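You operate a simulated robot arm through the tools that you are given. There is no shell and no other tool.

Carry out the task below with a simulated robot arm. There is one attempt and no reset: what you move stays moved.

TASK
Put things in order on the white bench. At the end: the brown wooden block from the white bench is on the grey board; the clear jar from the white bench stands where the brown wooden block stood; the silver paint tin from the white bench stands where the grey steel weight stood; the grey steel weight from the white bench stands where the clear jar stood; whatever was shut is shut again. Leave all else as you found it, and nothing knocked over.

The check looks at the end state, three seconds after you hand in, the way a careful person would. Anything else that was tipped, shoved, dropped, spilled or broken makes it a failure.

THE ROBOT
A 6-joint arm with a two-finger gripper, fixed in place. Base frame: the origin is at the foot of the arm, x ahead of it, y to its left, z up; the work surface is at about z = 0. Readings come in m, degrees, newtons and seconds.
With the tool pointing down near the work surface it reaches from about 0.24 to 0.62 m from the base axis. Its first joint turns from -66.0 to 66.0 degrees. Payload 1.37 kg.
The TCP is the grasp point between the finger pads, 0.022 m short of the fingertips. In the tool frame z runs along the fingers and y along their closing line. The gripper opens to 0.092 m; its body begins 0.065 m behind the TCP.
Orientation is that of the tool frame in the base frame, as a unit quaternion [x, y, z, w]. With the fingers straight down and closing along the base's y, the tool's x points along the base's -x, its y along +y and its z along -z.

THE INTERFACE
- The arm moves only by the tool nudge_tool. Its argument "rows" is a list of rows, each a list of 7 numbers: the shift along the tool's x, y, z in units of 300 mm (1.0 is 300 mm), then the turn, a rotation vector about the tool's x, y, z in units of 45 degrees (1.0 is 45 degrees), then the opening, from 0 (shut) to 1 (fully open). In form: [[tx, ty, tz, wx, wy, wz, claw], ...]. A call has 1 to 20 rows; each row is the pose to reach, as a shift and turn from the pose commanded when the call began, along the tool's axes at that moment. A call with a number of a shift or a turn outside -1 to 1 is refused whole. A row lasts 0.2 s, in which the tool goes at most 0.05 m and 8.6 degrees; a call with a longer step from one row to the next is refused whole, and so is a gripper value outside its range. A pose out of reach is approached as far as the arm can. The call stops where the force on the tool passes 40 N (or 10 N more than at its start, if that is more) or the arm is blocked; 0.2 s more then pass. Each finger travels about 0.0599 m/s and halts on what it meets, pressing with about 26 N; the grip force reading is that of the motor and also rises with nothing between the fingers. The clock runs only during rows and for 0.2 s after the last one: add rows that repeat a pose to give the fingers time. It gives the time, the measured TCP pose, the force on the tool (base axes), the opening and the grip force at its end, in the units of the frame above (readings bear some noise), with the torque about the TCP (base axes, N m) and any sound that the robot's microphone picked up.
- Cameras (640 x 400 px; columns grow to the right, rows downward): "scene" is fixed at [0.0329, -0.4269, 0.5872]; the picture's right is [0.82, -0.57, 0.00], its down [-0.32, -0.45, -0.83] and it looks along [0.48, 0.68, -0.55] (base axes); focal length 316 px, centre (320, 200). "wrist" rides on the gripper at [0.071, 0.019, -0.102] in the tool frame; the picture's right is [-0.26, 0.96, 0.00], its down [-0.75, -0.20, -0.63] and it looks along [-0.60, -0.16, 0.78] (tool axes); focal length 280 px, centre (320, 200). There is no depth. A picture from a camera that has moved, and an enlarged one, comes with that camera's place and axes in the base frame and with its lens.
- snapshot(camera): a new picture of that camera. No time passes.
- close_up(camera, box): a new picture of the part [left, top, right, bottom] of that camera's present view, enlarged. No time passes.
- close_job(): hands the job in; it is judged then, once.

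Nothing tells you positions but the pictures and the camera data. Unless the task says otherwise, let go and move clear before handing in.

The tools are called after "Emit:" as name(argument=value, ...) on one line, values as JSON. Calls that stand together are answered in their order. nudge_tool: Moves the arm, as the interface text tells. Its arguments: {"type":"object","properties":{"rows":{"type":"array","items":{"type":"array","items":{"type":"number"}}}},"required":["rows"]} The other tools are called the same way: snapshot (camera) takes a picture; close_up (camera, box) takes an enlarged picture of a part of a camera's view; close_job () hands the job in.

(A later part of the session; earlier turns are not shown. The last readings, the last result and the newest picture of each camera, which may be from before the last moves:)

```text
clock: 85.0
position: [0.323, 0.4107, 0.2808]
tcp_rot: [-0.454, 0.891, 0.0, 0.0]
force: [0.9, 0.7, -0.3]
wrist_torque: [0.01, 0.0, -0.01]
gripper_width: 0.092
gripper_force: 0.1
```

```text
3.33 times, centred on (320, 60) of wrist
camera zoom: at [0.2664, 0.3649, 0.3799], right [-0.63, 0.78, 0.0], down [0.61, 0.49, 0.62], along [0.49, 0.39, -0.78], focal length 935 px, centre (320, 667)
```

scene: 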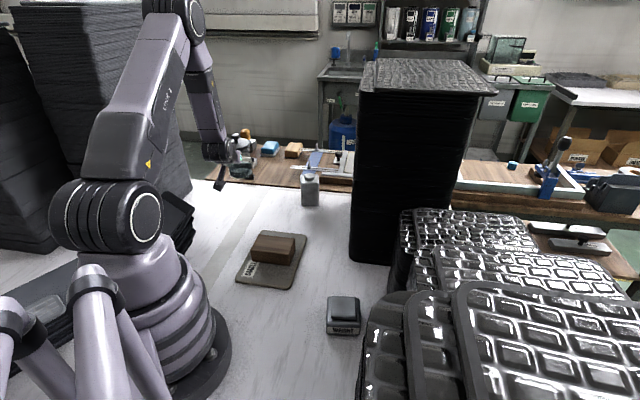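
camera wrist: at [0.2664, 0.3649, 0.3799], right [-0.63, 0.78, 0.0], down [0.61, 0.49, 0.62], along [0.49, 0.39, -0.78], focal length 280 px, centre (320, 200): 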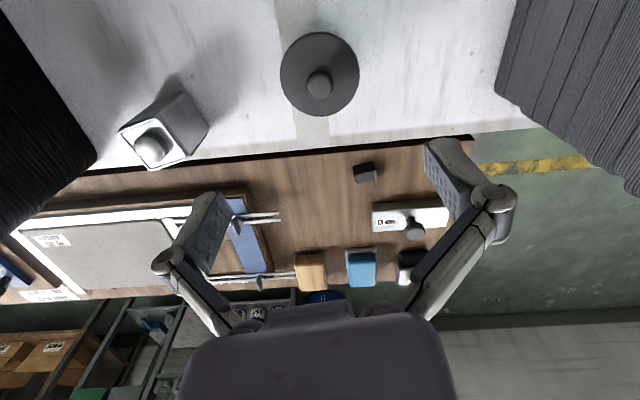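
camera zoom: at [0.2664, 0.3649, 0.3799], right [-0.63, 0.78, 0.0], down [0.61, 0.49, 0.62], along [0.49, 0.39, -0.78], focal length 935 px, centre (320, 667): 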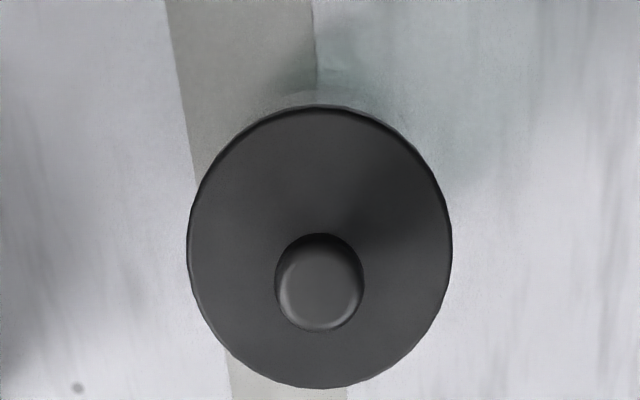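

From directly above, the lid centre is at (0.323, 0.410), within 2 mm of the block's old centre. I'm moving over to the weight, keeping away from the tall stack's corner.

Emit:
nudge_tool(rows=[[0.03, -0.016, -0.003, 0, 0, 0.05, 1], [0.08, -0.043, -0.007, 0, 0, 0.12, 1], [0.15, -0.08, -0.014, 0, 0, 0.21, 1], [0.225, -0.12, -0.02, 0, 0, 0.31, 1], [0.3, -0.16, -0.027, 0, 0, 0.41, 1], [0.375, -0.2, -0.034, 0, 0, 0.51, 1], [0.45, -0.24, -0.041, 0, 0, 0.61, 1], [0.525, -0.28, -0.047, 0, 0, 0.71, 1], [0.6, -0.32, -0.054, 0, 0, 0.81, 1], [0.665, -0.355, -0.06, 0, 0, 0.9, 1], [0.715, -0.381, -0.065, 0, 0, 0.96, 1], [0.743, -0.396, -0.067, 0, 0, 1.0, 1]])

Emit:
nudge_tool(rows=[[0.002, -0.036, 0, 0, 0, 0.05, 1], [0.006, -0.1, 0, 0, 0, 0.12, 1], [0.011, -0.18, 0, 0, 0, 0.21, 1], [0.016, -0.27, 0, 0, 0, 0.31, 1], [0.021, -0.36, 0, 0, 0, 0.41, 1], [0.026, -0.45, 0, 0, 0, 0.51, 1], [0.031, -0.54, 0, 0, 0, 0.61, 1], [0.036, -0.63, 0, 0, 0, 0.71, 1], [0.042, -0.72, 0, 0, 0, 0.81, 1], [0.047, -0.8, 0, 0, 0, 0.9, 1], [0.05, -0.86, 0, 0, 0, 0.96, 1], [0.0523, -0.8997, 0, 0, 0, 1.0, 1], [0.0523, -0.8997, 0, 0, 0, 1.0, 1]])

Emit:
snapshot(camera="wrist")

Emit:
snapshot(camera="scene")

```text
clock: 87.6
position: [0.2885, 0.1594, 0.301]
tcp_rot: [-0.079, 0.997, -0.001, 0.0]
force: [0.8, 0.3, 0.1]
wrist_torque: [0.01, 0.0, 0.01]
gripper_width: 0.0917
gripper_force: 0.1
```

```text
clock: 90.4
position: [0.3163, -0.1089, 0.3007]
tcp_rot: [0.309, 0.951, 0.0, 0.0]
force: [-0.7, 0.5, 0.5]
wrist_torque: [0.0, 0.01, -0.03]
gripper_width: 0.0919
gripper_force: 0.1
```

```text
taken
camera wrist: at [0.2707, -0.0526, 0.4003], right [0.78, 0.63, 0.0], down [0.49, -0.61, 0.63], along [0.39, -0.49, -0.78], focal length 280 px, centre (320, 200)
```

wrist: 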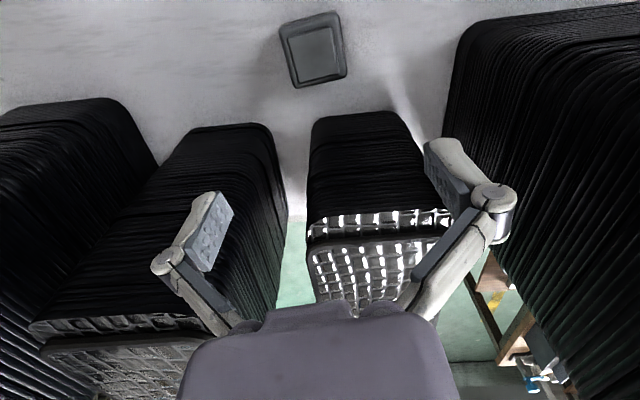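

```text
taken
```

scene: 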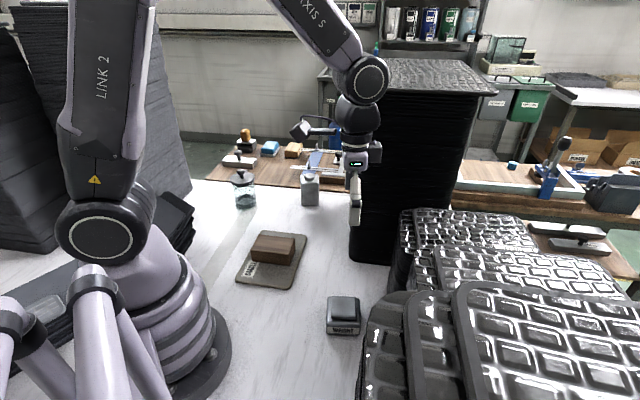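

The nearby stacks are 0.10 m or more from the weight, so a vertical grip has room. I'll zoom in to measure the weight exactly.

Emit:
close_up(camera="wrist", box=[250, 0, 380, 100])

```text
4.00 times, centred on (315, 50) of wrist
camera zoom: at [0.2707, -0.0526, 0.4003], right [0.78, 0.63, 0.0], down [0.49, -0.61, 0.63], along [0.39, -0.49, -0.78], focal length 1122 px, centre (340, 800)
```

zoom: 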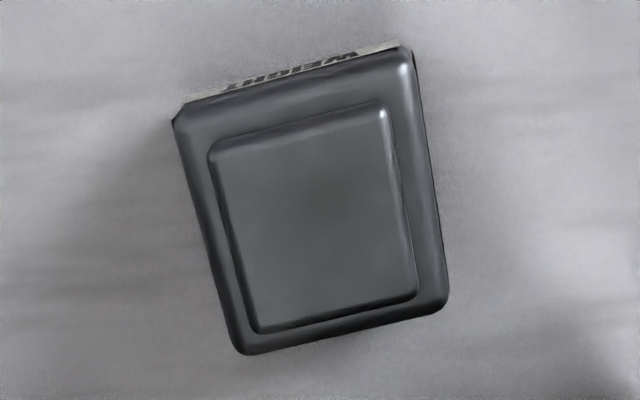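

The weight's centre is about (0.312, -0.114), with sides at 52° and -38°. I'm aligning and descending with the gripper open.

Emit:
nudge_tool(rows=[[0.001, -0.0213, 0.05, 0, 0, 0.044, 1], [0.001, -0.0213, 0.17, 0, 0, 0.044, 1], [0.001, -0.0213, 0.3, 0, 0, 0.044, 1], [0.001, -0.0213, 0.43, 0, 0, 0.044, 1], [0.001, -0.0213, 0.54, 0, 0, 0.044, 1], [0.001, -0.0213, 0.63, 0, 0, 0.044, 1], [0.001, -0.0213, 0.68, 0, 0, 0.044, 1], [0.001, -0.0213, 0.7, 0, 0, 0.044, 1], [0.001, -0.0213, 0.7, 0, 0, 0.044, 1]])

Emit:
snapshot(camera="wrist")

Emit:
close_up(camera="scene", box=[280, 230, 420, 350])

```text
clock: 92.4
position: [0.3149, -0.1138, 0.0909]
tcp_rot: [0.325, 0.946, -0.001, 0.0]
force: [0.2, 0.7, -0.6]
wrist_torque: [0.01, 0.03, -0.01]
gripper_width: 0.0919
gripper_force: 0.0
```

```text
taken
camera wrist: at [0.2701, -0.0553, 0.19], right [0.8, 0.6, 0.0], down [0.47, -0.62, 0.63], along [0.38, -0.5, -0.78], focal length 280 px, centre (320, 200)
```

wrist: 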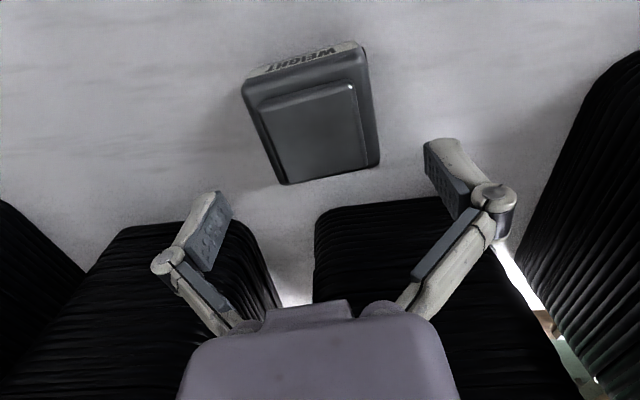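

```text
3.33 times, centred on (350, 290) of scene
camera zoom: at [0.0329, -0.4269, 0.5872], right [0.82, -0.57, 0.0], down [-0.32, -0.45, -0.83], along [0.48, 0.68, -0.55], focal length 1054 px, centre (220, -100)
```

zoom: 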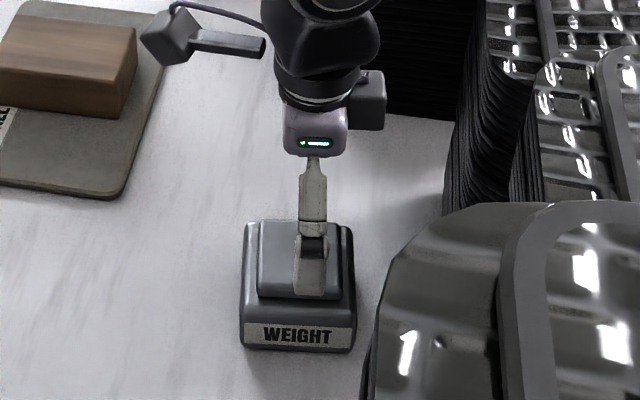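

It's centred to within about 3 mm, so I'm fine-adjusting and going down to grip height.

Emit:
nudge_tool(rows=[[0.008, -0.006, 0.03, 0, 0, 0, 1], [0.008, -0.006, 0.08, 0, 0, 0, 1], [0.008, -0.006, 0.13, 0, 0, 0, 1], [0.008, -0.006, 0.175, 0, 0, 0, 1], [0.008, -0.006, 0.21, 0, 0, 0, 1], [0.008, -0.006, 0.23, 0, 0, 0, 1], [0.008, -0.006, 0.238, 0, 0, 0, 1], [0.008, -0.006, 0.238, 0, 0, 0, 1]])

Emit:
snapshot(camera="wrist")

Emit:
close_up(camera="scene", box=[290, 250, 400, 350])

```text
clock: 94.2
position: [0.3099, -0.1133, 0.0176]
tcp_rot: [0.325, 0.946, 0.0, 0.0]
force: [0.1, 0.4, -0.5]
wrist_torque: [-0.02, 0.03, 0.03]
gripper_width: 0.092
gripper_force: 0.0
```

```text
taken
camera wrist: at [0.2651, -0.0555, 0.1181], right [0.8, 0.6, 0.0], down [0.47, -0.62, 0.63], along [0.38, -0.5, -0.78], focal length 280 px, centre (320, 200)
```

wrist: 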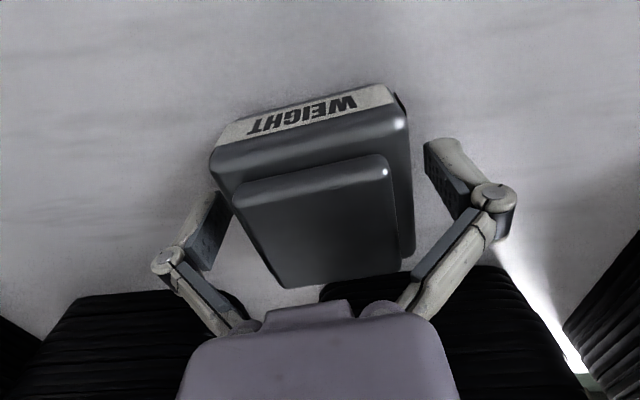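

```text
4.00 times, centred on (345, 300) of scene
camera zoom: at [0.0329, -0.4269, 0.5872], right [0.82, -0.57, 0.0], down [-0.32, -0.45, -0.83], along [0.48, 0.68, -0.55], focal length 1264 px, centre (220, -200)
```

zoom: 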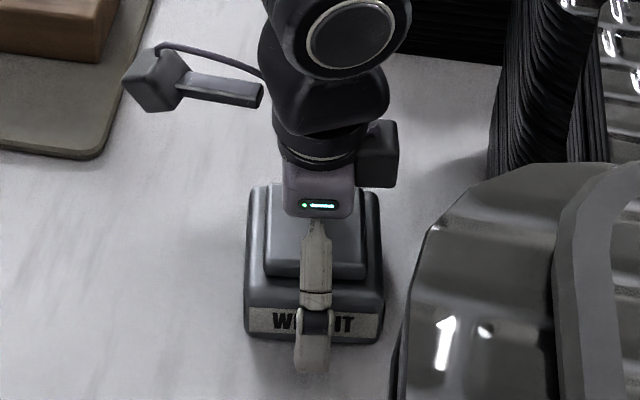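

Emit:
close_up(camera="wrist", box=[140, 80, 330, 300])

Emit:
close_up(camera="wrist", box=[330, 80, 530, 300])

```text
1.82 times, centred on (235, 190) of wrist
camera zoom: at [0.2651, -0.0555, 0.1181], right [0.8, 0.6, 0.0], down [0.47, -0.62, 0.63], along [0.38, -0.5, -0.78], focal length 510 px, centre (474, 218)
```

zoom: 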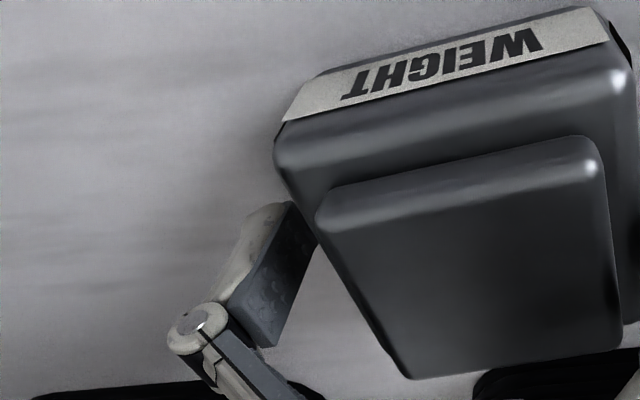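

```text
1.82 times, centred on (430, 190) of wrist
camera zoom: at [0.2651, -0.0555, 0.1181], right [0.8, 0.6, 0.0], down [0.47, -0.62, 0.63], along [0.38, -0.5, -0.78], focal length 510 px, centre (120, 218)
```

zoom: 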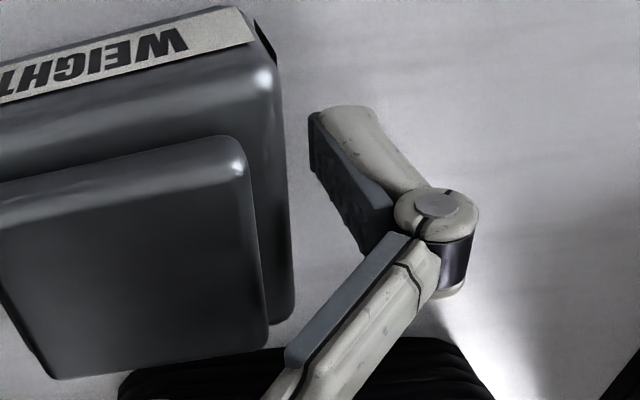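

Both fingers are outside the weight with nothing touching, so I'm closing.

Emit:
nudge_tool(rows=[[0, 0, 0, 0, 0, 0, 0.9], [0, 0, 0, 0, 0, 0, 0.8], [0, 0, 0, 0, 0, 0, 0.74], [0, 0, 0, 0, 0, 0, 0.7], [0, 0, 0, 0, 0, 0, 0.5], [0, 0, 0, 0, 0, 0, 0.2], [0, 0, 0, 0, 0, 0, 0], [0, 0, 0, 0, 0, 0, 0], [0, 0, 0, 0, 0, 0, 0]])

Emit:
snapshot(camera="wrist")

Emit:
close_up(camera="scene", box=[290, 250, 400, 350])

```text
clock: 96.2
position: [0.3095, -0.1136, 0.0191]
tcp_rot: [0.325, 0.946, -0.001, 0.001]
force: [1.0, 3.8, 13.2]
wrist_torque: [0.07, 0.02, 0.01]
gripper_width: 0.0697
gripper_force: 26.4
```

```text
taken
camera wrist: at [0.2652, -0.0555, 0.1183], right [0.8, 0.6, 0.0], down [0.47, -0.62, 0.63], along [0.38, -0.5, -0.78], focal length 280 px, centre (320, 200)
```

wrist: 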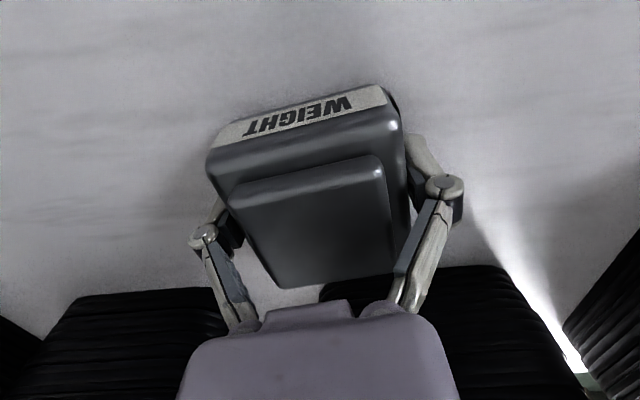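

```text
4.00 times, centred on (345, 300) of scene
camera zoom: at [0.0328, -0.4269, 0.5872], right [0.82, -0.57, 0.0], down [-0.32, -0.45, -0.83], along [0.48, 0.68, -0.55], focal length 1264 px, centre (220, -200)
```

zoom: 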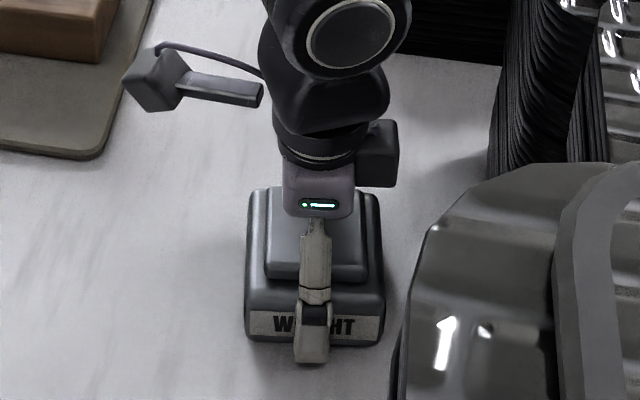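

The weight is gripped at 0.070 m. I'm lifting very slowly to test the hold.

Emit:
nudge_tool(rows=[[0, 0, -0.002, 0, 0, 0, 0], [0, 0, -0.005, 0, 0, 0, 0], [0, 0, -0.01, 0, 0, 0, 0], [0, 0, -0.016, 0, 0, 0, 0], [0, 0, -0.023, 0, 0, 0, 0], [0, 0, -0.031, 0, 0, 0, 0], [0, 0, -0.04, 0, 0, 0, 0], [0, 0, -0.048, 0, 0, 0, 0], [0, 0, -0.054, 0, 0, 0, 0], [0, 0, -0.057, 0, 0, 0, 0]])

Emit:
snapshot(camera="wrist")

Emit:
close_up(camera="scene", box=[290, 250, 400, 350])

```text
clock: 98.4
position: [0.3078, -0.1144, 0.0357]
tcp_rot: [0.325, 0.946, 0.0, 0.0]
force: [0.1, 0.8, -4.1]
wrist_torque: [-0.05, 0.0, 0.01]
gripper_width: 0.0697
gripper_force: 26.1
```

```text
taken
camera wrist: at [0.2642, -0.0555, 0.1356], right [0.8, 0.6, 0.0], down [0.47, -0.62, 0.63], along [0.38, -0.5, -0.78], focal length 280 px, centre (320, 200)
```

wrist: 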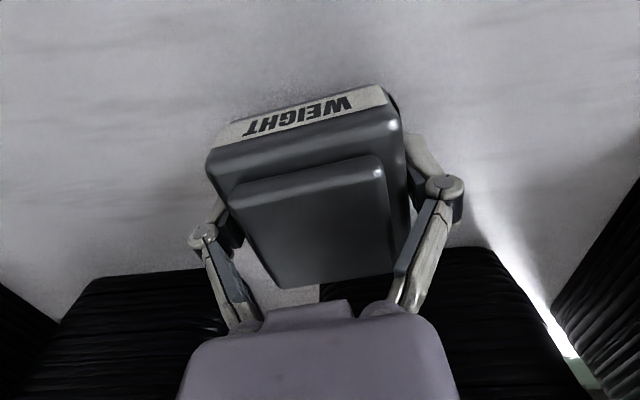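

```text
4.00 times, centred on (345, 300) of scene
camera zoom: at [0.0329, -0.4269, 0.5872], right [0.82, -0.57, 0.0], down [-0.32, -0.45, -0.83], along [0.48, 0.68, -0.55], focal length 1264 px, centre (220, -200)
```

zoom: 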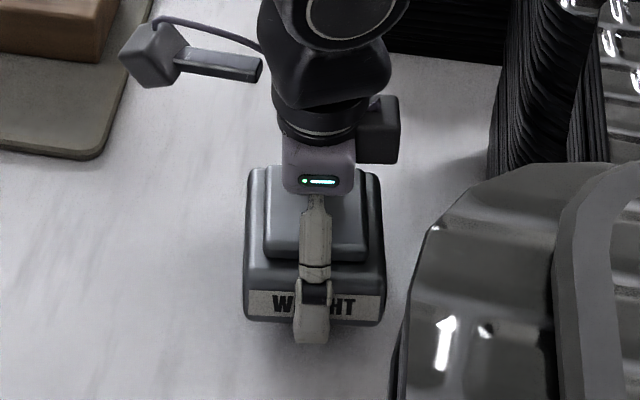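

It's holding well and lifted level. I'm raising it to carrying height.

Emit:
nudge_tool(rows=[[0, 0, -0.003, 0, 0, 0, 0], [0, 0, -0.01, 0, 0, 0, 0], [0, 0, -0.022, 0, 0, 0, 0], [0, 0, -0.04, 0, 0, 0, 0], [0, 0, -0.065, 0, 0, 0, 0], [0, 0, -0.095, 0, 0, 0, 0], [0, 0, -0.13, 0, 0, 0, 0], [0, 0, -0.165, 0, 0, 0, 0], [0, 0, -0.2, 0, 0, 0, 0], [0, 0, -0.235, 0, 0, 0, 0], [0, 0, -0.27, 0, 0, 0, 0], [0, 0, -0.305, 0, 0, 0, 0], [0, 0, -0.335, 0, 0, 0, 0], [0, 0, -0.358, 0, 0, 0, 0], [0, 0, -0.373, 0, 0, 0, 0], [0, 0, -0.38, 0, 0, 0, 0]])

Emit:
snapshot(camera="wrist")

```text
clock: 101.8
position: [0.3086, -0.1133, 0.1486]
tcp_rot: [0.325, 0.946, 0.0, 0.0]
force: [-0.1, 1.0, -3.5]
wrist_torque: [-0.01, 0.0, -0.01]
gripper_width: 0.0697
gripper_force: 26.0
```

```text
taken
camera wrist: at [0.2647, -0.0548, 0.2493], right [0.8, 0.6, 0.0], down [0.47, -0.62, 0.63], along [0.38, -0.5, -0.78], focal length 280 px, centre (320, 200)
```

wrist: 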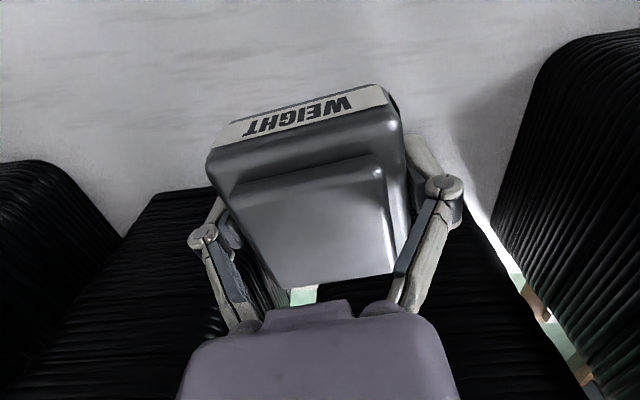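

Now I'm carrying it around the tall stack's corner, first straight along +y above the board.

Emit:
nudge_tool(rows=[[0.0048, 0.0062, 0, 0, 0, 0, 0], [0.0143, 0.0185, 0, 0, 0, 0, 0], [0.0286, 0.037, 0, 0, 0, 0, 0], [0.0524, 0.0678, 0, 0, 0, 0, 0], [0.081, 0.1048, 0, 0, 0, 0, 0], [0.1095, 0.1418, 0, 0, 0, 0, 0], [0.1429, 0.185, 0, 0, 0, 0, 0], [0.1762, 0.2281, 0, 0, 0, 0, 0], [0.2096, 0.2713, 0, 0, 0, 0, 0], [0.2429, 0.3144, 0, 0, 0, 0, 0], [0.2763, 0.3576, 0, 0, 0, 0, 0], [0.3096, 0.4007, 0, 0, 0, 0, 0], [0.3429, 0.4439, 0, 0, 0, 0, 0], [0.3763, 0.487, 0, 0, 0, 0, 0], [0.4049, 0.524, 0, 0, 0, 0, 0], [0.4287, 0.5549, 0, 0, 0, 0, 0], [0.4477, 0.5795, 0, 0, 0, 0, 0], [0.462, 0.598, 0, 0, 0, 0, 0], [0.4715, 0.6103, 0, 0, 0, 0, 0], [0.4763, 0.6165, 0, 0, 0, 0, 0]])

Emit:
snapshot(camera="wrist")

```text
clock: 106.0
position: [0.3106, 0.1206, 0.1499]
tcp_rot: [0.325, 0.946, -0.001, 0.0]
force: [0.6, -0.7, -4.3]
wrist_torque: [-0.02, -0.02, 0.02]
gripper_width: 0.0697
gripper_force: 26.7
```

```text
taken
camera wrist: at [0.2655, 0.1796, 0.2496], right [0.8, 0.6, 0.0], down [0.47, -0.62, 0.63], along [0.38, -0.5, -0.78], focal length 280 px, centre (320, 200)
```

wrist: 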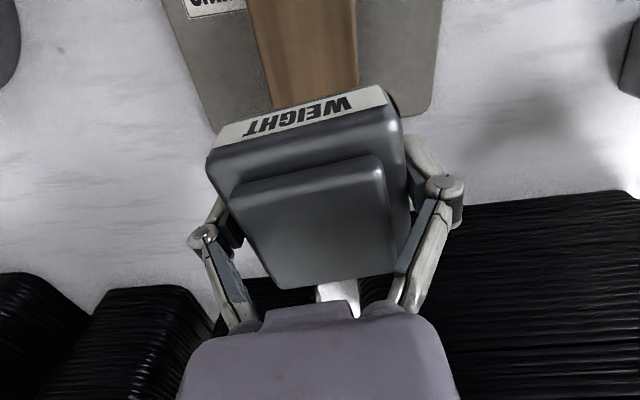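

Now the second leg, along to the jar's former spot and parallel to the stack face.

Emit:
nudge_tool(rows=[[-0.0027, 0.0049, 0, 0, 0, 0, 0], [-0.0082, 0.0146, 0, 0, 0, 0, 0], [-0.0177, 0.0317, 0, 0, 0, 0, 0], [-0.0326, 0.0585, 0, 0, 0, 0, 0], [-0.0503, 0.0901, 0, 0, 0, 0, 0], [-0.0707, 0.1266, 0, 0, 0, 0, 0], [-0.0924, 0.1656, 0, 0, 0, 0, 0], [-0.1142, 0.2046, 0, 0, 0, 0, 0], [-0.1359, 0.2436, 0, 0, 0, 0, 0], [-0.1577, 0.2825, 0, 0, 0, 0, 0], [-0.1794, 0.3215, 0, 0, 0, 0, 0], [-0.2012, 0.3605, 0, 0, 0, 0, 0], [-0.2215, 0.397, 0, 0, 0, 0, 0], [-0.2392, 0.4286, 0, 0, 0, 0, 0], [-0.2541, 0.4554, 0, 0, 0, 0, 0], [-0.2637, 0.4725, 0, 0, 0, 0, 0], [-0.2691, 0.4822, 0, 0, 0, 0, 0], [-0.2718, 0.4871, 0, 0, 0, 0, 0]])

Emit:
snapshot(camera="wrist")

Emit:
snapshot(camera="scene")

```text
clock: 109.8
position: [0.4646, 0.1849, 0.1494]
tcp_rot: [0.325, 0.946, 0.0, 0.0]
force: [0.0, -0.2, -3.9]
wrist_torque: [0.02, -0.01, 0.01]
gripper_width: 0.0695
gripper_force: 25.9
```

```text
taken
camera wrist: at [0.4198, 0.2435, 0.2497], right [0.8, 0.6, 0.0], down [0.47, -0.62, 0.63], along [0.38, -0.5, -0.78], focal length 280 px, centre (320, 200)
```

wrist: 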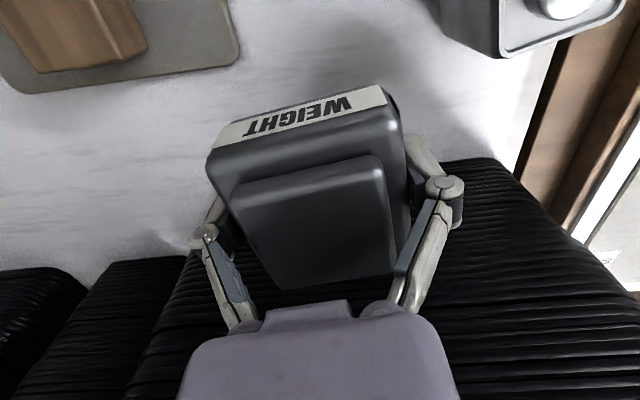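

```text
taken
```

scene: 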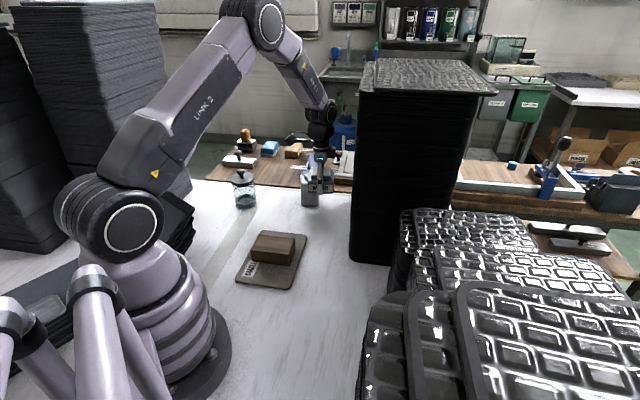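

I'm over the spot with about 9 cm to the stack face, so I'm lowering.

Emit:
nudge_tool(rows=[[0, 0, 0.003, 0, 0, 0, 0], [0, 0, 0.01, 0, 0, 0, 0], [0, 0, 0.022, 0, 0, 0, 0], [0, 0, 0.042, 0, 0, 0, 0], [0, 0, 0.07, 0, 0, 0, 0], [0, 0, 0.102, 0, 0, 0, 0], [0, 0, 0.136, 0, 0, 0, 0], [0, 0, 0.17, 0, 0, 0, 0], [0, 0, 0.204, 0, 0, 0, 0], [0, 0, 0.238, 0, 0, 0, 0], [0, 0, 0.272, 0, 0, 0, 0], [0, 0, 0.306, 0, 0, 0, 0], [0, 0, 0.338, 0, 0, 0, 0], [0, 0, 0.365, 0, 0, 0, 0], [0, 0, 0.387, 0, 0, 0, 0], [0, 0, 0.402, 0, 0, 0, 0], [0, 0, 0.412, 0, 0, 0, 0], [0, 0, 0.418, 0, 0, 0, 0], [0, 0, 0.42, 0, 0, 0, 0]])

Emit:
nudge_tool(rows=[[0, 0, 0.003, 0, 0, 0, 0], [0, 0, 0.0045, 0, 0, 0, 0], [0, 0, 0.0045, 0, 0, 0, 0]])

Emit:
close_up(camera="scene", box=[270, 150, 380, 250])

```text
clock: 113.8
position: [0.4651, 0.1854, 0.0233]
tcp_rot: [0.325, 0.946, 0.0, 0.0]
force: [0.3, 0.7, -4.3]
wrist_torque: [0.03, -0.03, -0.01]
gripper_width: 0.0698
gripper_force: 26.1
```

```text
clock: 114.6
position: [0.4635, 0.1866, 0.0216]
tcp_rot: [0.324, 0.946, 0.0, 0.0]
force: [-0.1, -0.6, -4.7]
wrist_torque: [-0.03, -0.03, 0.02]
gripper_width: 0.0696
gripper_force: 26.0
```

```text
4.00 times, centred on (325, 200) of scene
camera zoom: at [0.0329, -0.4269, 0.5872], right [0.82, -0.57, 0.0], down [-0.32, -0.45, -0.83], along [0.48, 0.68, -0.55], focal length 1264 px, centre (300, 200)
```

zoom: 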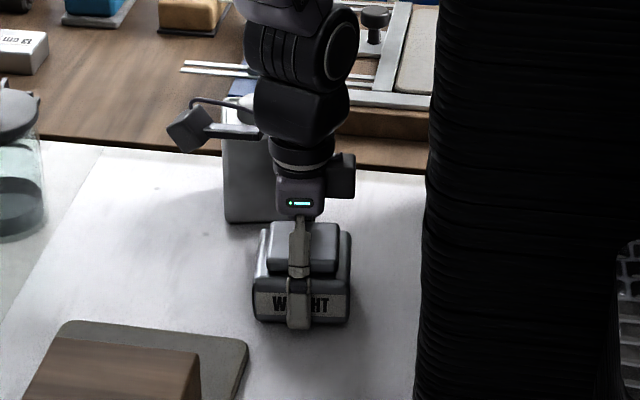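

Emit:
nudge_tool(rows=[[0, 0, 0.003, 0, 0, 0, 0], [0, 0, 0.0045, 0, 0, 0, 0], [0, 0, 0.0045, 0, 0, 0, 0]])

Emit:
nudge_tool(rows=[[0, 0, 0.003, 0, 0, 0, 0], [0, 0, 0.003, 0, 0, 0, 0]])

```text
clock: 115.4
position: [0.4633, 0.1848, 0.0205]
tcp_rot: [0.325, 0.946, 0.0, 0.0]
force: [0.0, 0.4, -2.8]
wrist_torque: [-0.02, 0.02, 0.04]
gripper_width: 0.0698
gripper_force: 26.1
```

```text
clock: 116.0
position: [0.464, 0.1849, 0.02]
tcp_rot: [0.325, 0.946, 0.0, 0.0]
force: [0.2, -0.7, -3.6]
wrist_torque: [-0.03, 0.0, 0.01]
gripper_width: 0.0697
gripper_force: 26.3
```

Emit:
nudge_tool(rows=[[0, 0, 0.003, 0, 0, 0, 0], [0, 0, 0.003, 0, 0, 0, 0]])

Emit:
nudge_tool(rows=[[0, 0, 0.002, 0, 0, 0, 0], [0, 0, 0.002, 0, 0, 0, 0]])

```text
clock: 116.6
position: [0.4637, 0.1849, 0.0187]
tcp_rot: [0.325, 0.946, 0.0, 0.0]
force: [-0.7, -0.3, -4.3]
wrist_torque: [-0.03, -0.02, -0.01]
gripper_width: 0.0701
gripper_force: 26.1
```

```text
clock: 117.2
position: [0.4627, 0.1852, 0.017]
tcp_rot: [0.324, 0.946, 0.001, 0.0]
force: [-1.2, -0.7, 1.3]
wrist_torque: [-0.12, -0.09, -0.06]
gripper_width: 0.0697
gripper_force: 25.6
```

Contact, so I'm releasing the weight.

Emit:
nudge_tool(rows=[[0, 0, 0, 0, 0, 0, 0.76], [0, 0, 0, 0, 0, 0, 0.84], [0, 0, 0, 0, 0, 0, 0.92], [0, 0, 0, 0, 0, 0, 1], [0, 0, 0, 0, 0, 0, 1], [0, 0, 0, 0, 0, 0, 1]])

Emit:
nudge_tool(rows=[[0, 0, -0.02, 0, 0, 0, 1], [0, 0, -0.06, 0, 0, 0, 1], [0, 0, -0.12, 0, 0, 0, 1], [0, 0, -0.2, 0, 0, 0, 1], [0, 0, -0.3, 0, 0, 0, 1], [0, 0, -0.4, 0, 0, 0, 1], [0, 0, -0.5, 0, 0, 0, 1], [0, 0, -0.6, 0, 0, 0, 1], [0, 0, -0.7, 0, 0, 0, 1], [0, 0, -0.78, 0, 0, 0, 1], [0, 0, -0.8, 0, 0, 0, 1]])

Emit:
snapshot(camera="wrist")

Emit:
snapshot(camera="scene")

```text
clock: 118.6
position: [0.4635, 0.1846, 0.0188]
tcp_rot: [0.325, 0.946, 0.0, 0.0]
force: [0.0, 0.3, 0.2]
wrist_torque: [0.01, -0.01, -0.01]
gripper_width: 0.0919
gripper_force: 0.1
```

```text
clock: 121.0
position: [0.4623, 0.186, 0.2583]
tcp_rot: [0.325, 0.946, 0.0, 0.001]
force: [0.0, -0.4, 0.9]
wrist_torque: [-0.01, 0.02, -0.02]
gripper_width: 0.0918
gripper_force: 0.0
```

```text
taken
camera wrist: at [0.4189, 0.2446, 0.3588], right [0.8, 0.6, 0.0], down [0.47, -0.62, 0.63], along [0.38, -0.5, -0.78], focal length 280 px, centre (320, 200)
```

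wrist: 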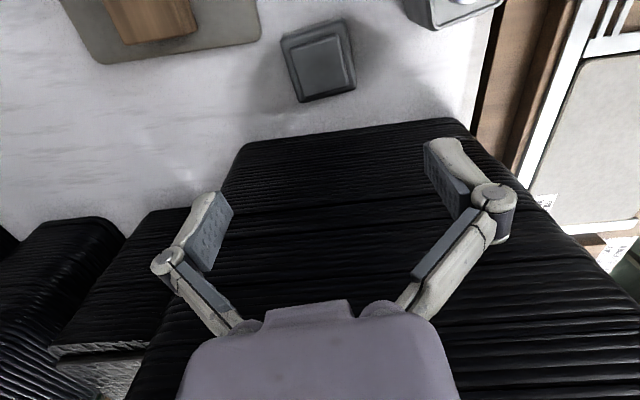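

```text
taken
```

scene: 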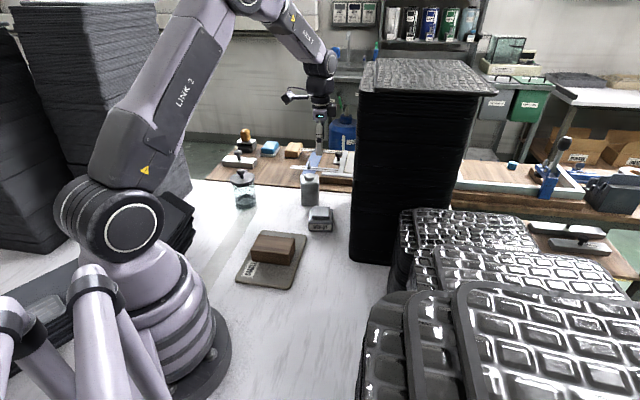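

The weight stands where the jar was. Next is the tin, so I'm moving above it for a look.

Emit:
nudge_tool(rows=[[0.008, 0.026, -0.005, 0, 0, -0.01, 1], [0.025, 0.08, -0.015, 0, 0, -0.02, 1], [0.05, 0.16, -0.027, 0, 0, -0.04, 1], [0.08, 0.257, -0.042, 0, 0, -0.07, 1], [0.106, 0.343, -0.055, 0, 0, -0.09, 1], [0.124, 0.4, -0.063, 0, 0, -0.105, 1], [0.1316, 0.4246, -0.067, 0, 0, -0.11, 1], [0.1316, 0.4246, -0.067, 0, 0, -0.11, 1]])

Emit:
close_up(camera="wrist", box=[230, 0, 390, 120])

Emit:
snapshot(camera="wrist")

```text
clock: 122.8
position: [0.5102, 0.3089, 0.2793]
tcp_rot: [0.283, 0.959, -0.001, 0.0]
force: [0.0, 0.2, 0.5]
wrist_torque: [0.0, 0.0, -0.02]
gripper_width: 0.0918
gripper_force: 0.1
```

```text
3.33 times, centred on (310, 60) of wrist
camera zoom: at [0.4608, 0.3642, 0.3788], right [0.74, 0.67, 0.0], down [0.52, -0.58, 0.63], along [0.42, -0.47, -0.78], focal length 935 px, centre (353, 667)
```

zoom: 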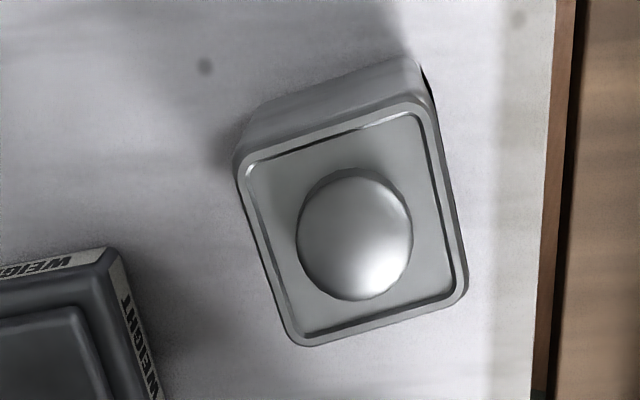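

```text
taken
camera wrist: at [0.4608, 0.3642, 0.3788], right [0.74, 0.67, 0.0], down [0.52, -0.58, 0.63], along [0.42, -0.47, -0.78], focal length 280 px, centre (320, 200)
```

wrist: 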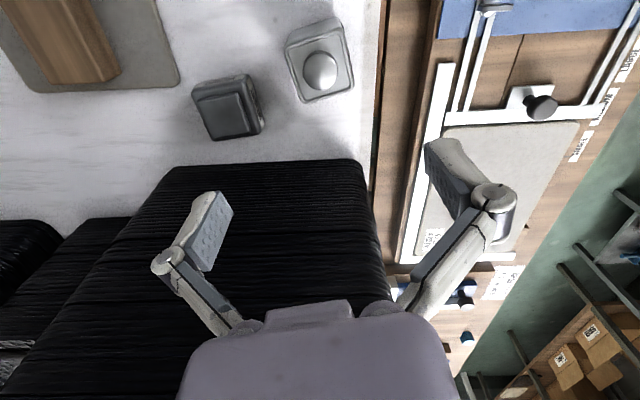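

The tin's centre is (0.509, 0.312), about 0.054 m square, with its rim at about 0.086 m. I'm descending so the pads take its upper body below the rim.

Emit:
nudge_tool(rows=[[0.0093, 0.007, 0.04, 0, 0, -0.042, 1], [0.0093, 0.007, 0.13, 0, 0, -0.042, 1], [0.0093, 0.007, 0.23, 0, 0, -0.042, 1], [0.0093, 0.007, 0.33, 0, 0, -0.042, 1], [0.0093, 0.007, 0.41, 0, 0, -0.042, 1], [0.0093, 0.007, 0.47, 0, 0, -0.042, 1], [0.0093, 0.007, 0.5, 0, 0, -0.042, 1], [0.0093, 0.007, 0.5, 0, 0, -0.042, 1]])

Emit:
snapshot(camera="wrist")

Emit:
close_up(camera="scene", box=[260, 100, 380, 220])

```text
clock: 124.6
position: [0.5105, 0.3127, 0.1291]
tcp_rot: [0.268, 0.963, -0.001, 0.0]
force: [0.2, 0.0, 0.0]
wrist_torque: [0.01, 0.0, -0.01]
gripper_width: 0.092
gripper_force: 0.1
```

```text
taken
camera wrist: at [0.4591, 0.3663, 0.2282], right [0.72, 0.69, 0.0], down [0.54, -0.56, 0.63], along [0.43, -0.45, -0.78], focal length 280 px, centre (320, 200)
```

wrist: 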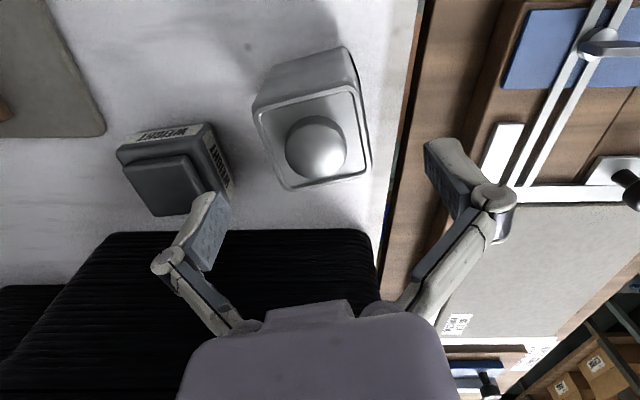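

```text
3.33 times, centred on (320, 160) of scene
camera zoom: at [0.0329, -0.4269, 0.5872], right [0.82, -0.57, 0.0], down [-0.32, -0.45, -0.83], along [0.48, 0.68, -0.55], focal length 1054 px, centre (320, 333)
```

zoom: 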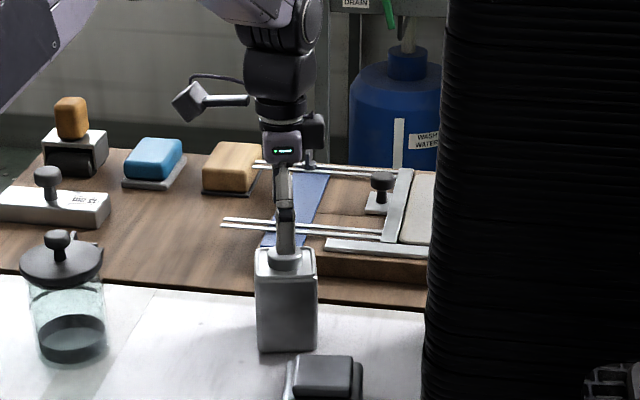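

It's aligned within 3 mm. I'm correcting and going down the rest.

Emit:
nudge_tool(rows=[[0.01, -0.006, 0.02, 0, 0, 0, 1], [0.01, -0.006, 0.055, 0, 0, 0, 1], [0.01, -0.006, 0.095, 0, 0, 0, 1], [0.01, -0.006, 0.135, 0, 0, 0, 1], [0.01, -0.006, 0.167, 0, 0, 0, 1], [0.01, -0.006, 0.185, 0, 0, 0, 1], [0.01, -0.006, 0.19, 0, 0, 0, 1], [0.01, -0.006, 0.19, 0, 0, 0, 1]])

Emit:
snapshot(camera="wrist")

Emit:
close_up(camera="scene", box=[270, 130, 370, 220])

```text
clock: 126.4
position: [0.5053, 0.3137, 0.0714]
tcp_rot: [0.268, 0.963, -0.001, 0.0]
force: [-0.3, 0.3, 0.3]
wrist_torque: [-0.05, -0.01, -0.03]
gripper_width: 0.0921
gripper_force: 0.0
```

```text
taken
camera wrist: at [0.4549, 0.366, 0.1715], right [0.72, 0.69, 0.0], down [0.54, -0.56, 0.63], along [0.43, -0.45, -0.78], focal length 280 px, centre (320, 200)
```

wrist: 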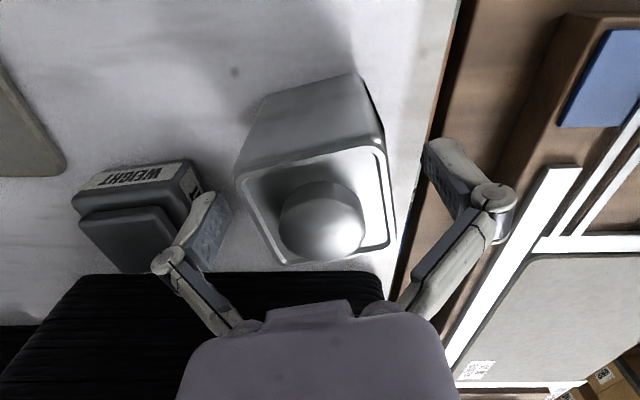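

```text
4.44 times, centred on (320, 175) of scene
camera zoom: at [0.0329, -0.4269, 0.5872], right [0.82, -0.57, 0.0], down [-0.32, -0.45, -0.83], along [0.48, 0.68, -0.55], focal length 1405 px, centre (320, 311)
```

zoom: 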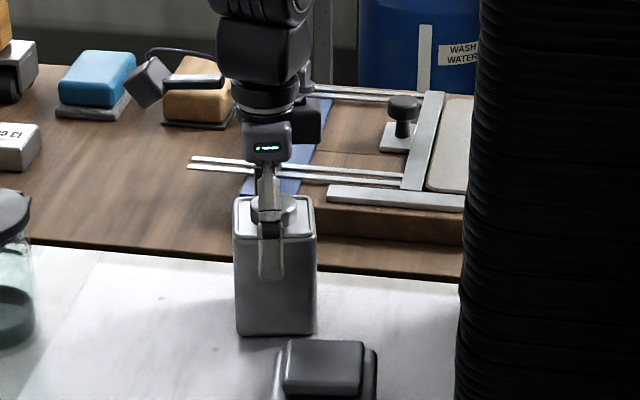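

The finger position is good, so I'm closing on the tin.

Emit:
nudge_tool(rows=[[0, 0, 0, 0, 0, 0, 0.85], [0, 0, 0, 0, 0, 0, 0.72], [0, 0, 0, 0, 0, 0, 0.65], [0, 0, 0, 0, 0, 0, 0.6], [0, 0, 0, 0, 0, 0, 0.55], [0, 0, 0, 0, 0, 0, 0.4], [0, 0, 0, 0, 0, 0, 0.2], [0, 0, 0, 0, 0, 0, 0], [0, 0, 0, 0, 0, 0, 0], [0, 0, 0, 0, 0, 0, 0]])

Emit:
snapshot(camera="wrist")

Emit:
close_up(camera="scene", box=[270, 130, 370, 220])

```text
clock: 128.6
position: [0.5064, 0.3131, 0.0715]
tcp_rot: [0.269, 0.963, 0.0, 0.0]
force: [0.4, -1.8, 3.1]
wrist_torque: [-0.09, 0.14, -0.04]
gripper_width: 0.0598
gripper_force: 26.1
```

```text
taken
camera wrist: at [0.4549, 0.366, 0.1717], right [0.72, 0.69, 0.0], down [0.54, -0.56, 0.63], along [0.43, -0.45, -0.78], focal length 280 px, centre (320, 200)
```

wrist: 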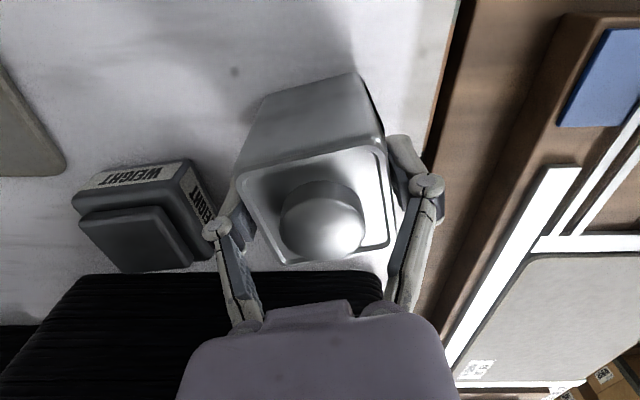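

```text
4.44 times, centred on (320, 175) of scene
camera zoom: at [0.0329, -0.4269, 0.5872], right [0.82, -0.57, 0.0], down [-0.32, -0.45, -0.83], along [0.48, 0.68, -0.55], focal length 1405 px, centre (320, 311)
```

zoom: 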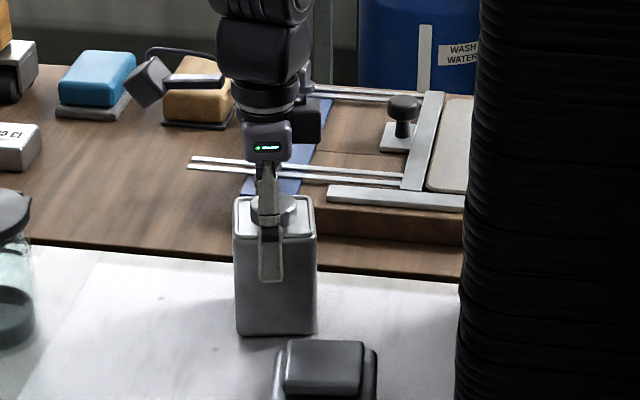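

Gripped at 0.060 m. I'm lifting slowly.

Emit:
nudge_tool(rows=[[0, 0, -0.002, 0, 0, 0, 0], [0, 0, -0.006, 0, 0, 0, 0], [0, 0, -0.012, 0, 0, 0, 0], [0, 0, -0.02, 0, 0, 0, 0], [0, 0, -0.03, 0, 0, 0, 0], [0, 0, -0.041, 0, 0, 0, 0], [0, 0, -0.052, 0, 0, 0, 0], [0, 0, -0.061, 0, 0, 0, 0], [0, 0, -0.067, 0, 0, 0, 0]])

Emit:
close_up(camera="scene", box=[270, 130, 370, 220])

Emit:
snapshot(camera="wrist")

```text
clock: 130.6
position: [0.5072, 0.3156, 0.0919]
tcp_rot: [0.268, 0.963, -0.002, 0.0]
force: [-0.3, 0.7, -3.2]
wrist_torque: [-0.01, 0.01, 0.0]
gripper_width: 0.0594
gripper_force: 26.4
```

```text
4.44 times, centred on (320, 175) of scene
camera zoom: at [0.0329, -0.4269, 0.5872], right [0.82, -0.57, 0.0], down [-0.32, -0.45, -0.83], along [0.48, 0.68, -0.55], focal length 1405 px, centre (320, 311)
```

zoom: 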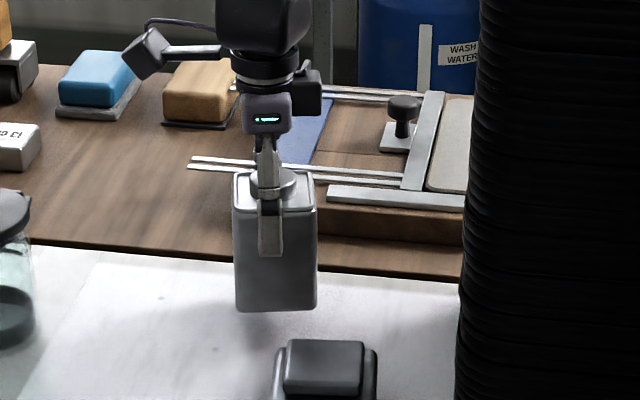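

```text
taken
camera wrist: at [0.4558, 0.367, 0.192], right [0.72, 0.69, 0.0], down [0.54, -0.56, 0.63], along [0.43, -0.45, -0.78], focal length 280 px, centre (320, 200)
```

wrist: 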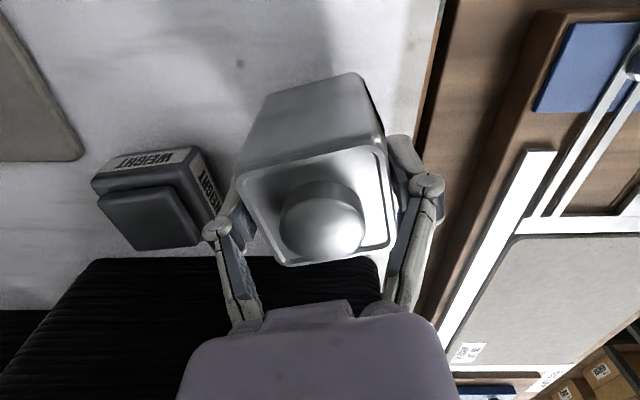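

The tin is up and level. I'm raising it to carrying height.

Emit:
nudge_tool(rows=[[0, 0, -0.003, 0, 0, 0, 0], [0, 0, -0.01, 0, 0, 0, 0], [0, 0, -0.022, 0, 0, 0, 0], [0, 0, -0.042, 0, 0, 0, 0], [0, 0, -0.068, 0, 0, 0, 0], [0, 0, -0.1, 0, 0, 0, 0], [0, 0, -0.135, 0, 0, 0, 0], [0, 0, -0.17, 0, 0, 0, 0], [0, 0, -0.205, 0, 0, 0, 0], [0, 0, -0.24, 0, 0, 0, 0], [0, 0, -0.275, 0, 0, 0, 0], [0, 0, -0.31, 0, 0, 0, 0], [0, 0, -0.342, 0, 0, 0, 0], [0, 0, -0.367, 0, 0, 0, 0], [0, 0, -0.384, 0, 0, 0, 0], [0, 0, -0.393, 0, 0, 0, 0]])

```text
clock: 134.0
position: [0.5073, 0.3143, 0.2098]
tcp_rot: [0.268, 0.964, 0.0, 0.0]
force: [0.8, -0.4, -2.7]
wrist_torque: [0.01, -0.01, 0.01]
gripper_width: 0.0596
gripper_force: 26.3
```

Now I'm carrying it back over the board, well away from the tall stack.

Emit:
nudge_tool(rows=[[0.0025, -0.0086, 0, 0, 0, 0, 0], [0.0074, -0.0259, 0, 0, 0, 0, 0], [0.0147, -0.0519, 0, 0, 0, 0, 0], [0.027, -0.0951, 0, 0, 0, 0, 0], [0.0418, -0.1469, 0, 0, 0, 0, 0], [0.0565, -0.1988, 0, 0, 0, 0, 0], [0.0737, -0.2593, 0, 0, 0, 0, 0], [0.0909, -0.3198, 0, 0, 0, 0, 0], [0.1081, -0.3802, 0, 0, 0, 0, 0], [0.1253, -0.4407, 0, 0, 0, 0, 0], [0.1425, -0.5012, 0, 0, 0, 0, 0], [0.1597, -0.5617, 0, 0, 0, 0, 0], [0.1769, -0.6222, 0, 0, 0, 0, 0], [0.1941, -0.6827, 0, 0, 0, 0, 0], [0.2088, -0.7346, 0, 0, 0, 0, 0], [0.2211, -0.7778, 0, 0, 0, 0, 0], [0.231, -0.8123, 0, 0, 0, 0, 0], [0.2383, -0.8383, 0, 0, 0, 0, 0], [0.2432, -0.8556, 0, 0, 0, 0, 0], [0.2457, -0.8642, 0, 0, 0, 0, 0]])

Emit:
snapshot(camera="wrist")

```text
clock: 138.2
position: [0.3107, 0.1288, 0.2084]
tcp_rot: [0.267, 0.964, 0.0, 0.0]
force: [-0.1, 0.0, -2.3]
wrist_torque: [0.0, 0.02, -0.02]
gripper_width: 0.0596
gripper_force: 25.6
```

```text
taken
camera wrist: at [0.2589, 0.1817, 0.31], right [0.72, 0.69, 0.0], down [0.54, -0.56, 0.63], along [0.43, -0.45, -0.78], focal length 280 px, centre (320, 200)
```

wrist: 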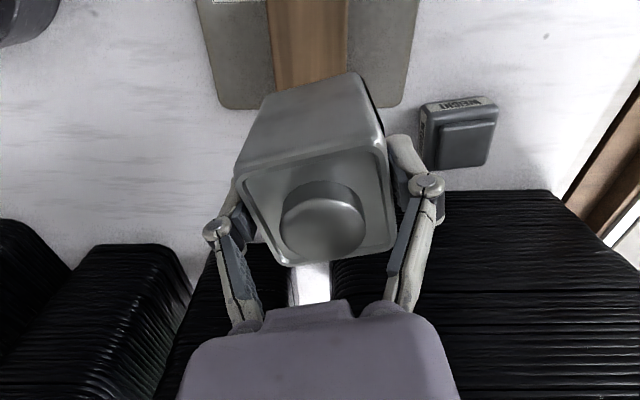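

Second leg: along -y to the weight's former spot.

Emit:
nudge_tool(rows=[[-0.0041, -0.0069, 0, 0, 0, 0, 0], [-0.0124, -0.0208, 0, 0, 0, 0, 0], [-0.0248, -0.0415, 0, 0, 0, 0, 0], [-0.0455, -0.0762, 0, 0, 0, 0, 0], [-0.0703, -0.1177, 0, 0, 0, 0, 0], [-0.0952, -0.1592, 0, 0, 0, 0, 0], [-0.1241, -0.2077, 0, 0, 0, 0, 0], [-0.1531, -0.2562, 0, 0, 0, 0, 0], [-0.182, -0.3046, 0, 0, 0, 0, 0], [-0.211, -0.3531, 0, 0, 0, 0, 0], [-0.2399, -0.4015, 0, 0, 0, 0, 0], [-0.2689, -0.45, 0, 0, 0, 0, 0], [-0.2979, -0.4985, 0, 0, 0, 0, 0], [-0.3268, -0.5469, 0, 0, 0, 0, 0], [-0.3516, -0.5885, 0, 0, 0, 0, 0], [-0.3723, -0.6231, 0, 0, 0, 0, 0], [-0.3889, -0.6508, 0, 0, 0, 0, 0], [-0.4013, -0.6715, 0, 0, 0, 0, 0], [-0.4096, -0.6854, 0, 0, 0, 0, 0], [-0.4137, -0.6923, 0, 0, 0, 0, 0]])

Emit:
snapshot(camera="wrist")

Emit:
snapshot(camera="scene")

```text
clock: 142.4
position: [0.3079, -0.1112, 0.2094]
tcp_rot: [0.268, 0.963, -0.001, 0.0]
force: [-0.7, -0.4, -3.6]
wrist_torque: [0.01, 0.0, -0.01]
gripper_width: 0.0597
gripper_force: 26.0
```

```text
taken
camera wrist: at [0.2572, -0.0596, 0.3092], right [0.72, 0.69, 0.0], down [0.54, -0.56, 0.63], along [0.43, -0.45, -0.78], focal length 280 px, centre (320, 200)
```

wrist: 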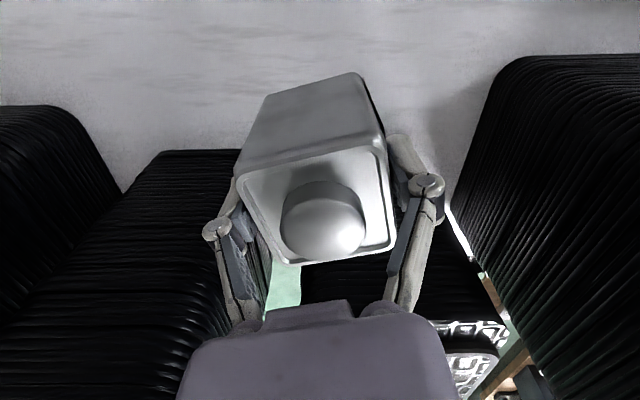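

```text
taken
```

scene: 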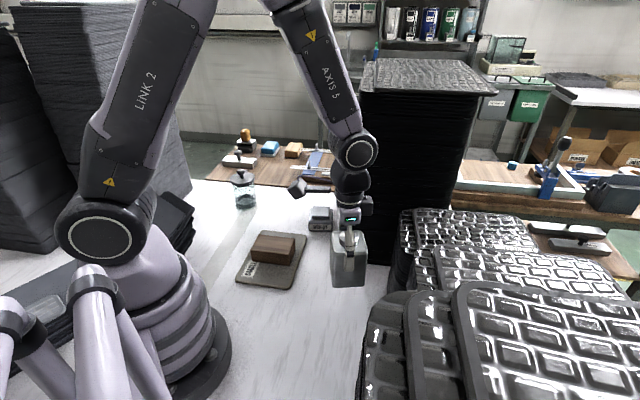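

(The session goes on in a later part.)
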